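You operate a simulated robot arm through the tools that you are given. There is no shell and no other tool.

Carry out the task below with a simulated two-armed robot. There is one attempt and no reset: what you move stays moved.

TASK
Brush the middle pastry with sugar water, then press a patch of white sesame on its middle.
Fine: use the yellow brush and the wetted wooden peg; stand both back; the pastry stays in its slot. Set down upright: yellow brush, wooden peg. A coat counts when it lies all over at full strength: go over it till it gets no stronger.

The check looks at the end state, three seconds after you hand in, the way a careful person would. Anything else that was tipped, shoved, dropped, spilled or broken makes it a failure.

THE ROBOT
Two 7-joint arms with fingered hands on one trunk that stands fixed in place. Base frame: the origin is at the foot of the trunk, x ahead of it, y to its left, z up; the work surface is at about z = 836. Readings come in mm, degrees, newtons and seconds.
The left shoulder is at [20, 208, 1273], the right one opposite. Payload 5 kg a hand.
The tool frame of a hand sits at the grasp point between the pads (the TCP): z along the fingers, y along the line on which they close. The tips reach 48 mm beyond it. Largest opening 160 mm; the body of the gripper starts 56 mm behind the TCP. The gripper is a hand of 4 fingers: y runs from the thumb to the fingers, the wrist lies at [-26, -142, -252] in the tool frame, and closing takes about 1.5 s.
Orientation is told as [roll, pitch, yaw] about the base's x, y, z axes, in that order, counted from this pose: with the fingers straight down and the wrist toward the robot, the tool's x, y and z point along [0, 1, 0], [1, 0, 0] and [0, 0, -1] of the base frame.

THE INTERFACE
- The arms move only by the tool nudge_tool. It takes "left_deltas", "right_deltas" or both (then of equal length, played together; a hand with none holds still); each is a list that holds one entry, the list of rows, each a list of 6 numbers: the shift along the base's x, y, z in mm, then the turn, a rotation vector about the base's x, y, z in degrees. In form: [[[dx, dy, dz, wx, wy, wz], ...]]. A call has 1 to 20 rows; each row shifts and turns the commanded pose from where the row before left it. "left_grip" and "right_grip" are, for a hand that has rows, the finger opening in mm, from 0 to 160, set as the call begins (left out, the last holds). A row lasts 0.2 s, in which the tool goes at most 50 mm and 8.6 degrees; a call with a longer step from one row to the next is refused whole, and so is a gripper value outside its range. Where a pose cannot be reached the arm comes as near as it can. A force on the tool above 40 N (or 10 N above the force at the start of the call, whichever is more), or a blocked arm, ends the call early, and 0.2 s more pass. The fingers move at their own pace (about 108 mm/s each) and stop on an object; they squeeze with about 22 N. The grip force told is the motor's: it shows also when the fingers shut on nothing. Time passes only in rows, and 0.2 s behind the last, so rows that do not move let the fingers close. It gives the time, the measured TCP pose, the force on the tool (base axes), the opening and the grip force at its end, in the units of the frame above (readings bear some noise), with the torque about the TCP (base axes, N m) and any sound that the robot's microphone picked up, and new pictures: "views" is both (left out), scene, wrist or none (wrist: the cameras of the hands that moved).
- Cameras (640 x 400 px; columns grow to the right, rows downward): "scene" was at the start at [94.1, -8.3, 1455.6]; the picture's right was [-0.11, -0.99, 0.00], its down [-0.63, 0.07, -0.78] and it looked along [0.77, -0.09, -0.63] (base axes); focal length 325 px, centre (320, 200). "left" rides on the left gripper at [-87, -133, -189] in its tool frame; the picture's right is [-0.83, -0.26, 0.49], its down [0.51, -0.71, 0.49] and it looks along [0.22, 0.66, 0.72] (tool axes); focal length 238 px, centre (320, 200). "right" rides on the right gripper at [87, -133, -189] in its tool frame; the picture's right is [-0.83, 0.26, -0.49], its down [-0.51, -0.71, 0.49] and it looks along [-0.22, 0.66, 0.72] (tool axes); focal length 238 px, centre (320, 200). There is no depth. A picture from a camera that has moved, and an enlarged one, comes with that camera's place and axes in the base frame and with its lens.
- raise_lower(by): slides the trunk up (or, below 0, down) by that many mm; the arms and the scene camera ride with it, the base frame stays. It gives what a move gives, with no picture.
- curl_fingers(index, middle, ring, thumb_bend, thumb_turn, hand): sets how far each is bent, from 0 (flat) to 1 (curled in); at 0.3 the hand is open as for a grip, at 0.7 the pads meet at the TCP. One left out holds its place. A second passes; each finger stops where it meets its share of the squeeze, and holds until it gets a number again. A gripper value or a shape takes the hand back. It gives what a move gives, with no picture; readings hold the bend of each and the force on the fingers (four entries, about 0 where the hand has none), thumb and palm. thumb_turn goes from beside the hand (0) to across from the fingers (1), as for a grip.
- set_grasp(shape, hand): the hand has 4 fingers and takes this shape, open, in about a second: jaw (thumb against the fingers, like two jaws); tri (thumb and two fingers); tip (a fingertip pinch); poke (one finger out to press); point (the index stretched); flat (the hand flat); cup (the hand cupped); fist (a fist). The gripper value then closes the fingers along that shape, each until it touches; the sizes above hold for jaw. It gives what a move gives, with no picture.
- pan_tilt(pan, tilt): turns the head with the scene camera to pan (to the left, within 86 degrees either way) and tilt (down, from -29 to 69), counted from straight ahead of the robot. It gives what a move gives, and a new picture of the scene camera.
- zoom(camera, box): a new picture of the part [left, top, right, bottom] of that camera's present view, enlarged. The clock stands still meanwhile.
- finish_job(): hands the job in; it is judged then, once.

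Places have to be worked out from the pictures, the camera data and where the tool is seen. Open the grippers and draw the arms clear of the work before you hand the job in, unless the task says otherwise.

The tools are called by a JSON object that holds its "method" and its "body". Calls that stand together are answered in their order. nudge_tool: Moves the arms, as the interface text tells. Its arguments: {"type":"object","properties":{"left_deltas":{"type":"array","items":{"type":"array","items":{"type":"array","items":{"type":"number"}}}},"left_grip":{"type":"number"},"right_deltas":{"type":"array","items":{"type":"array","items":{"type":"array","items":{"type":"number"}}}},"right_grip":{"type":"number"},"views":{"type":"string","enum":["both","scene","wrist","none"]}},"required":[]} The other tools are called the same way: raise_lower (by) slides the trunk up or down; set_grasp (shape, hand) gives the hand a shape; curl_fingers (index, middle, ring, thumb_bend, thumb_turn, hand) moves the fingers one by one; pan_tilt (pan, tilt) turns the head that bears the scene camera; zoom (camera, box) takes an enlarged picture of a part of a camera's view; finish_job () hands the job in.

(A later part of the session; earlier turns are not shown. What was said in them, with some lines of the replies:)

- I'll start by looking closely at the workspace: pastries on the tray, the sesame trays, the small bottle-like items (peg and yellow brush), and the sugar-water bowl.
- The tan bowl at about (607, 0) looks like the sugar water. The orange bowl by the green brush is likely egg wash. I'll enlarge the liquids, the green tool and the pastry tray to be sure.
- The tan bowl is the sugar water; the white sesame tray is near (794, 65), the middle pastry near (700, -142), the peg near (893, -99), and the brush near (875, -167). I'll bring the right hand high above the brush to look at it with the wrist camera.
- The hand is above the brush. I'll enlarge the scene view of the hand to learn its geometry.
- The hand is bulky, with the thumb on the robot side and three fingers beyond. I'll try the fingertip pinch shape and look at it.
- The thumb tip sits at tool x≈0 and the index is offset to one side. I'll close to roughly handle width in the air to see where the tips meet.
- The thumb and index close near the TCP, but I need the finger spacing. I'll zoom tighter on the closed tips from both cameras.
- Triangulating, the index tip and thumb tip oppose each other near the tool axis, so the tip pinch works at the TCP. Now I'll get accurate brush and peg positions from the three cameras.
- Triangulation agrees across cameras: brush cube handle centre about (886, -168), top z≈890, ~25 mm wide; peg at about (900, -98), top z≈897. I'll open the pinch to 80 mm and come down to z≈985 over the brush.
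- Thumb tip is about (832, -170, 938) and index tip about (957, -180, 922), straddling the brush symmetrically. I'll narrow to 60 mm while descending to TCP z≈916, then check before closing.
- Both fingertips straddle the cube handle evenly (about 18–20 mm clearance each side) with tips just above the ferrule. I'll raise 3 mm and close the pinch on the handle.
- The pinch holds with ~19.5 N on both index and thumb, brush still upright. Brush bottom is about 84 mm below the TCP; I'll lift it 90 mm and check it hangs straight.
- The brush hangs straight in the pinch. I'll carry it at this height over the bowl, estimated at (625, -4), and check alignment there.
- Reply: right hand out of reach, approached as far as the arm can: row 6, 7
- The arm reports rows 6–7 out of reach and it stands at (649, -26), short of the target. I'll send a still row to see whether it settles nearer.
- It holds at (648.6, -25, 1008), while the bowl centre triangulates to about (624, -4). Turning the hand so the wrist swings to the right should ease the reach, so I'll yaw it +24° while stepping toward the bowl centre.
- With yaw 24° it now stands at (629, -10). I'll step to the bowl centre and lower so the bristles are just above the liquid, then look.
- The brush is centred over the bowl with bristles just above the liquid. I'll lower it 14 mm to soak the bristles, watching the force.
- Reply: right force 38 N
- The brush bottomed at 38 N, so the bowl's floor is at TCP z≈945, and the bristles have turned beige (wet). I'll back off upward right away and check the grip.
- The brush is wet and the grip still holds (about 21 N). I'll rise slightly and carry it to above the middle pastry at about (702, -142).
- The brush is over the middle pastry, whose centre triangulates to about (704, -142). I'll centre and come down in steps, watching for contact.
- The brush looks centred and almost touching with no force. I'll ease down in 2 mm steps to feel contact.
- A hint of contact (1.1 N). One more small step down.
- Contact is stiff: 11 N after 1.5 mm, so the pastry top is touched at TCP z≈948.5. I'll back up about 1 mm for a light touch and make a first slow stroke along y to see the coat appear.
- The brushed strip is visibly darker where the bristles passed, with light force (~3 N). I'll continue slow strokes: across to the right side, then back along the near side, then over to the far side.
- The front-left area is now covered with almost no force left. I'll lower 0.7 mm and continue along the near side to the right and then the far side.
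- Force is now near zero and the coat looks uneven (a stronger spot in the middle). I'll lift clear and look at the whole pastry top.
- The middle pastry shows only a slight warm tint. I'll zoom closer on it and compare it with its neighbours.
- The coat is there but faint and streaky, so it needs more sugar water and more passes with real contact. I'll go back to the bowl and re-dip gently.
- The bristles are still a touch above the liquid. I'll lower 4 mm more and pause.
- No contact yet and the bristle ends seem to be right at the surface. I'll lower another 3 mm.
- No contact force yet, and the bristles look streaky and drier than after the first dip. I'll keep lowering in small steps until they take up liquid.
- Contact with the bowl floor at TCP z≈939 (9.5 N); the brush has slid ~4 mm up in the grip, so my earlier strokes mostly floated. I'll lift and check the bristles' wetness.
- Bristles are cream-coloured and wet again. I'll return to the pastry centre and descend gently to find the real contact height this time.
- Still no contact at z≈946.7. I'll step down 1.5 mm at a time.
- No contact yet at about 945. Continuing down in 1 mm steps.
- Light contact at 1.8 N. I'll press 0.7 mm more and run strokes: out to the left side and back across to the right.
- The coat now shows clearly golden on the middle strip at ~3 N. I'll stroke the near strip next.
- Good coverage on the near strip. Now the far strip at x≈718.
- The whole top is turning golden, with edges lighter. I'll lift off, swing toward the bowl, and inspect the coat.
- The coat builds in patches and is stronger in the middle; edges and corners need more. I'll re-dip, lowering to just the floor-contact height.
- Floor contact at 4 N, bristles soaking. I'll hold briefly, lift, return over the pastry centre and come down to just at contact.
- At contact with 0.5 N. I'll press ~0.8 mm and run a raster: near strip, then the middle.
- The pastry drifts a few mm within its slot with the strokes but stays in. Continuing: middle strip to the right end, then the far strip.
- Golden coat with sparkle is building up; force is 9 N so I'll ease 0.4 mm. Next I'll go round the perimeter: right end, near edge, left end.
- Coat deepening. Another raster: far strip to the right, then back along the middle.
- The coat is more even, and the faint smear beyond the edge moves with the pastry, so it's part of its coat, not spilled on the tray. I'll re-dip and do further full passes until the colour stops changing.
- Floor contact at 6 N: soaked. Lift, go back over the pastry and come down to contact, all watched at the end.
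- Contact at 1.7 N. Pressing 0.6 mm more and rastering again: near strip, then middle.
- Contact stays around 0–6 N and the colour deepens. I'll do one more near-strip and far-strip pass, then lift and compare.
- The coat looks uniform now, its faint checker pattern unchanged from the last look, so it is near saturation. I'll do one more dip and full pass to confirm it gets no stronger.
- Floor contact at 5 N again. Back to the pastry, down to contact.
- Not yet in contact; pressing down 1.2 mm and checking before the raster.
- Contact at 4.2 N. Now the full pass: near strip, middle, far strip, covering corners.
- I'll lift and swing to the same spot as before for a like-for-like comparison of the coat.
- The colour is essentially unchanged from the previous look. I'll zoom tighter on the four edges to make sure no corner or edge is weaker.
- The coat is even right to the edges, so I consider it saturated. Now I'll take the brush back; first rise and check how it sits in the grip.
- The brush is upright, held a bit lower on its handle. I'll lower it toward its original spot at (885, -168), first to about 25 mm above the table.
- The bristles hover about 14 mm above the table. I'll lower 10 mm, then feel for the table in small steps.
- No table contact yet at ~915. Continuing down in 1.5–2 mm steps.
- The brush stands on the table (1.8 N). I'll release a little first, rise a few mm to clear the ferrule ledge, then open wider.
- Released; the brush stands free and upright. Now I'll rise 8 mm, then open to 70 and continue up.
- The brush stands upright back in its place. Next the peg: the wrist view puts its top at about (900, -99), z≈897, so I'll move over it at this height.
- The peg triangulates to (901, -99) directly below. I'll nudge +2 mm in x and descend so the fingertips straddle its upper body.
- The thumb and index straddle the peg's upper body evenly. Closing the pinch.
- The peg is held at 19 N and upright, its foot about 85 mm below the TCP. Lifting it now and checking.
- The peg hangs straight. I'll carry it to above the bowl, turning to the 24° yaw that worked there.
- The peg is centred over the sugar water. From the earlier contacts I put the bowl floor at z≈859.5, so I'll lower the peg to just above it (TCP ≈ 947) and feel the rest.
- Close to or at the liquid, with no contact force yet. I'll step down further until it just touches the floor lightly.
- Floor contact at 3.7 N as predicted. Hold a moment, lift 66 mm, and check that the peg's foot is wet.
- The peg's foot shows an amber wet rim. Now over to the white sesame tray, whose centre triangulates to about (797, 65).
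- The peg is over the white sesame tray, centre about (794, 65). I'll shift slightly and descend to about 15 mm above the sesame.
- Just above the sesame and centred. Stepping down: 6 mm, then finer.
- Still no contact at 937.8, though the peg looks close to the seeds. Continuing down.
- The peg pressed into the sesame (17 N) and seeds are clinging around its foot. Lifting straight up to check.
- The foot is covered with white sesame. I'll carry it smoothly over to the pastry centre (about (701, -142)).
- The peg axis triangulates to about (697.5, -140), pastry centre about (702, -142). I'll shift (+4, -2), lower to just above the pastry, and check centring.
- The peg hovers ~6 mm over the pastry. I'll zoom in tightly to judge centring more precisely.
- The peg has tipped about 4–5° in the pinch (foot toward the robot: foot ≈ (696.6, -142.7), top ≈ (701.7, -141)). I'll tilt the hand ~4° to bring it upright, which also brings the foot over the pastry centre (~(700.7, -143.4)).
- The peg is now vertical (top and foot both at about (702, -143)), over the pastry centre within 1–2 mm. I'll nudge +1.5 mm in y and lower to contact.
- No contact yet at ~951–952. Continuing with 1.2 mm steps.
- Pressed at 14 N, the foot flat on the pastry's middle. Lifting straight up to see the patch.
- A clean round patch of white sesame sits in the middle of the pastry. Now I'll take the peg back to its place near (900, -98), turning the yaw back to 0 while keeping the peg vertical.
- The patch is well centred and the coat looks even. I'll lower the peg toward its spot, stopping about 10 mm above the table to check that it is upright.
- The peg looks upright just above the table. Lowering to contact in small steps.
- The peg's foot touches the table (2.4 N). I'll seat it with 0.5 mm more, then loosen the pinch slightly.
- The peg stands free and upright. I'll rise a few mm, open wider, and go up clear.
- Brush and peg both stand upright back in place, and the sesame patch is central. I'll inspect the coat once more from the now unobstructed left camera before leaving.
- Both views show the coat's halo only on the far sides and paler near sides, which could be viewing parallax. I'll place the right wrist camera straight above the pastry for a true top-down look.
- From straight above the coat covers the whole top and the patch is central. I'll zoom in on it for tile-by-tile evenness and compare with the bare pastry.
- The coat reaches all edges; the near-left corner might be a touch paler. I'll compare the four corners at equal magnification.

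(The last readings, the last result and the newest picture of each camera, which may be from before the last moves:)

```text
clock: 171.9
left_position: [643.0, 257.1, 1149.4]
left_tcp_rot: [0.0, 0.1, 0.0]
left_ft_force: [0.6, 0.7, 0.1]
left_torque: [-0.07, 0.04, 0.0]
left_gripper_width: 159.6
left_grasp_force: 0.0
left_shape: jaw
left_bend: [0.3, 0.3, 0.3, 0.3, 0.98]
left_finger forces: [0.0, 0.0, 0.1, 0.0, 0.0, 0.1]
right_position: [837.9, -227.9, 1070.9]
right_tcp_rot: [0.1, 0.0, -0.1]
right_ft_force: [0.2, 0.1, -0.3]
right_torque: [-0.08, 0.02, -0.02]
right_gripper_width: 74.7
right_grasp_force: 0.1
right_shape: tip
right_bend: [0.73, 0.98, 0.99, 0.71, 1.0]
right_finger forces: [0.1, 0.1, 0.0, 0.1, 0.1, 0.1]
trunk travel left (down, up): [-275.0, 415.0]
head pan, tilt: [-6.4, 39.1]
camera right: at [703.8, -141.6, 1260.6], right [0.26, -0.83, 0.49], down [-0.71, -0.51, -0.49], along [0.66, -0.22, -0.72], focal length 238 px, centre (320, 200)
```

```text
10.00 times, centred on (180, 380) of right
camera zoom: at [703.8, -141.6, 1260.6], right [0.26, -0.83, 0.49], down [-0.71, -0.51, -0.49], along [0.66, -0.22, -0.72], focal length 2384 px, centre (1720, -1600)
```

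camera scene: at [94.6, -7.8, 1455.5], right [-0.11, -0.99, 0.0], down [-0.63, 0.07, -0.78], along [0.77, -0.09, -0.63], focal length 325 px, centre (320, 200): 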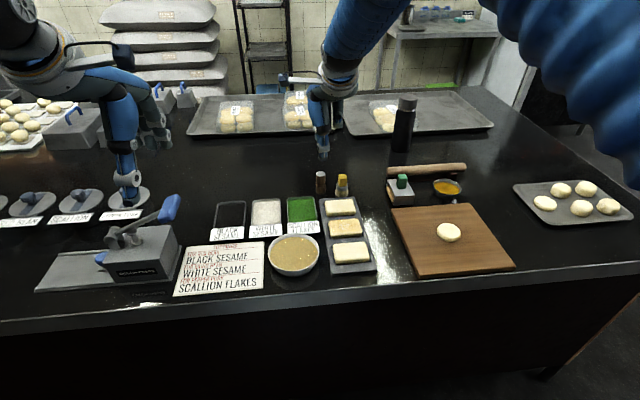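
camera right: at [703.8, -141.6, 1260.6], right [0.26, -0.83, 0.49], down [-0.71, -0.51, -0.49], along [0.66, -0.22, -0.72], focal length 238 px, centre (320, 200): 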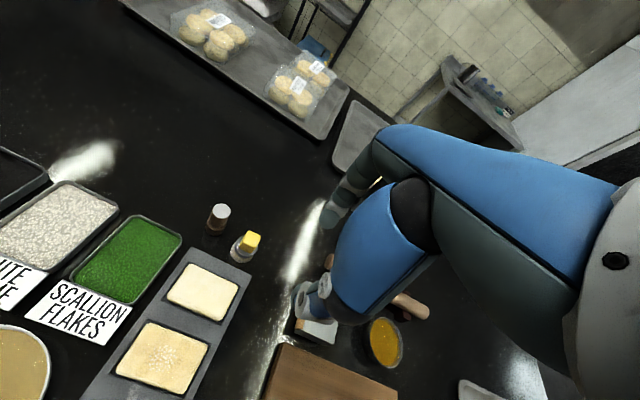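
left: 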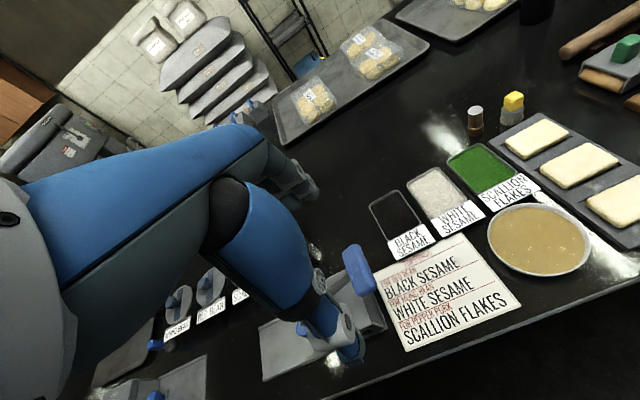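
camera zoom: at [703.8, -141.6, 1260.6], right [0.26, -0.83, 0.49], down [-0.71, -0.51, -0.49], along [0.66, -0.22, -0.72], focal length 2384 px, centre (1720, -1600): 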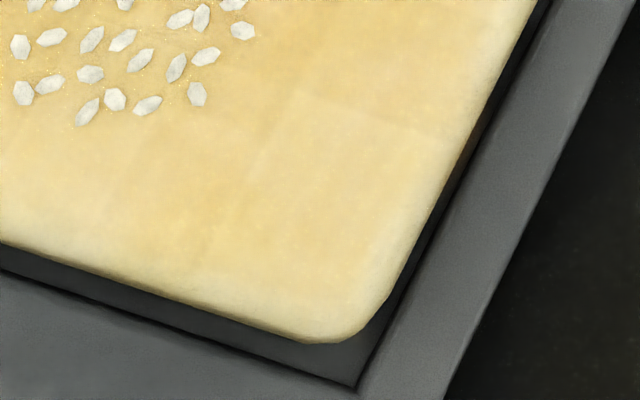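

All four corners show the same coat, and nothing else looks disturbed. I'll withdraw the right arm to its starting position, then open the hand fully.

{"method": "nudge_tool", "body": {"right_deltas": [[[0, -10, 30, 0, 0, 0], [-25, -20, 20, 0, 0, 0], [-30, -22, 15, 0, 0, 0], [-30, -22, 15, 0, 0, 0], [-30, -22, 15, 0, 0, 0], [-30, -22, 15, 0, 0, 0], [-30, -22, 10, 0, 0, 0], [-25, -18, 5, 0, 0, 0], [-15, -7, 0, 0, 0, 0], [0, 0, 0, 0, 0, 0]]], "right_grip": 160}}

{"method": "set_grasp", "body": {"hand": "right", "shape": "jaw"}}

{"method": "zoom", "body": {"camera": "scene", "box": [200, 150, 400, 290]}}

{"method": "zoom", "body": {"camera": "scene", "box": [300, 160, 370, 250]}}

```text
clock: 174.1
left_position: [643.6, 256.1, 1151.0]
left_tcp_rot: [0.0, 0.0, 0.1]
left_ft_force: [-0.9, 0.5, -0.6]
left_torque: [-0.01, -0.02, 0.01]
left_gripper_width: 159.8
left_grasp_force: 0.0
left_shape: jaw
left_bend: [0.3, 0.3, 0.3, 0.3, 0.98]
left_finger forces: [0.1, 0.1, 0.1, 0.0, 0.0, 0.1]
right_position: [622.7, -394.4, 1199.1]
right_tcp_rot: [0.0, 0.1, 0.0]
right_ft_force: [-0.8, -1.0, 0.1]
right_torque: [0.03, 0.01, -0.02]
right_gripper_width: 160.0
right_grasp_force: 0.0
right_shape: tip
right_bend: [0.3, 0.98, 0.99, 0.3, 0.98]
right_finger forces: [0.1, 0.0, 0.0, 0.0, 0.0, 0.0]
trunk travel left (down, up): [-275.0, 415.0]
head pan, tilt: [-6.4, 39.1]
camera scene: at [94.4, -8.3, 1455.6], right [-0.11, -0.99, 0.0], down [-0.63, 0.07, -0.78], along [0.77, -0.09, -0.63], focal length 325 px, centre (320, 200)
camera right: at [489.1, -307.9, 1389.1], right [0.26, -0.83, 0.49], down [-0.71, -0.51, -0.49], along [0.66, -0.22, -0.72], focal length 238 px, centre (320, 200)
```

scene: 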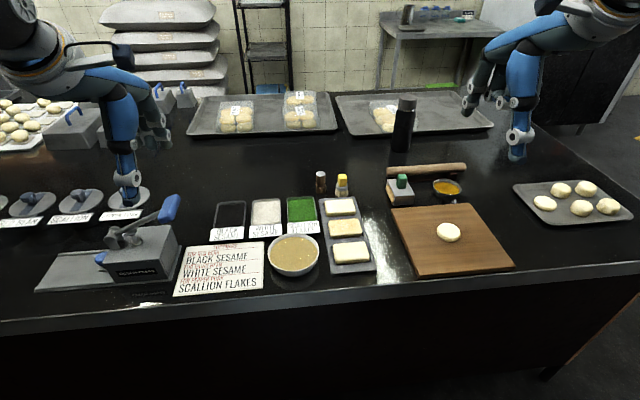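
right: 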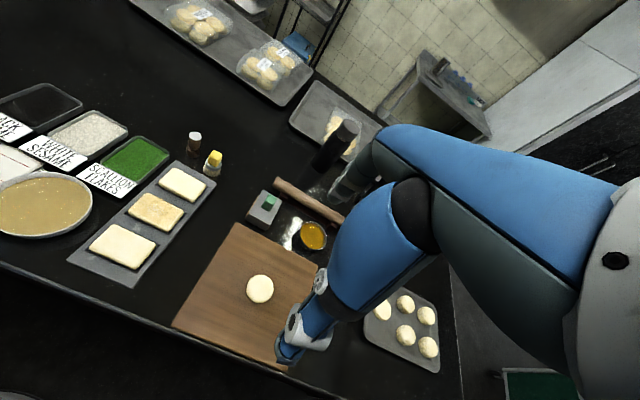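

```text
clock: 175.0
left_position: [644.1, 255.4, 1150.7]
left_tcp_rot: [0.0, 0.0, 0.0]
left_ft_force: [-0.8, -0.5, 0.9]
left_torque: [0.01, 0.0, -0.03]
left_gripper_width: 159.7
left_grasp_force: 0.0
left_shape: jaw
left_bend: [0.3, 0.3, 0.3, 0.3, 0.98]
left_finger forces: [0.0, 0.0, 0.1, 0.0, 0.0, 0.0]
right_position: [621.2, -394.8, 1199.7]
right_tcp_rot: [0.0, 0.1, 0.0]
right_ft_force: [0.3, -0.1, 0.0]
right_torque: [0.01, 0.01, 0.0]
right_gripper_width: 159.6
right_grasp_force: 0.0
right_shape: jaw
right_bend: [0.3, 0.3, 0.3, 0.3, 0.98]
right_finger forces: [0.1, 0.0, 0.0, 0.0, 0.0, 0.1]
trunk travel left (down, up): [-275.0, 415.0]
head pan, tilt: [-6.4, 39.1]
```

```text
2.86 times, centred on (300, 220) of scene
camera zoom: at [94.2, -8.3, 1455.6], right [-0.11, -0.99, 0.0], down [-0.63, 0.07, -0.78], along [0.77, -0.09, -0.63], focal length 928 px, centre (377, 143)
```

zoom: 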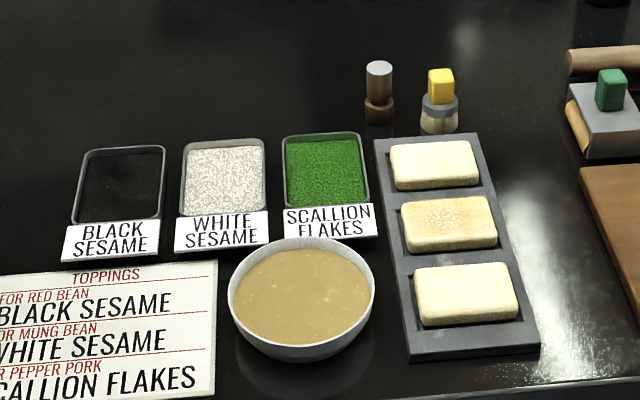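

```text
4.44 times, centred on (335, 205) of scene
camera zoom: at [94.2, -8.3, 1455.6], right [-0.11, -0.99, 0.0], down [-0.63, 0.07, -0.78], along [0.77, -0.09, -0.63], focal length 1443 px, centre (253, 178)
```

zoom: 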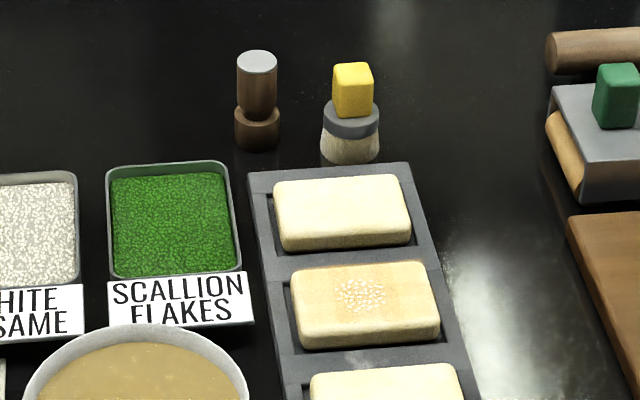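

The middle pastry has its full coat and a central white sesame patch and sits in its slot. The peg and yellow brush stand upright in their places, and both arms are clear with hands open. Handing the job in.

{"method": "finish_job", "body": {}}

```text
The job is handed in.
```

I brushed the middle pastry with sugar water and pressed a round patch of white sesame on its middle, then handed the job in. I haven't seen the check's result.

- **Coat:** I went over the top four times in firm contact, re-dipping the brush before each pass. The last two passes looked the same, and from straight above all four corners showed the same colour. I judged this by eye from the cameras, because nothing reads out coat strength.
- **Patch:** I wetted the peg in the sugar water, pressed it into the white sesame, then pressed it on the pastry at about 14 N. The patch is within a couple of millimetres of the centre. No loose seeds showed in the final pictures.
- **Tools:** the yellow brush and wooden peg both stand upright near their original spots.
- **Pastry and surroundings:** the pastry moved a few millimetres inside its slot during brushing but stayed in it. I saw nothing else tipped, shoved or spilled in the final pictures.

Both hands are open and the arms are clear of the work.
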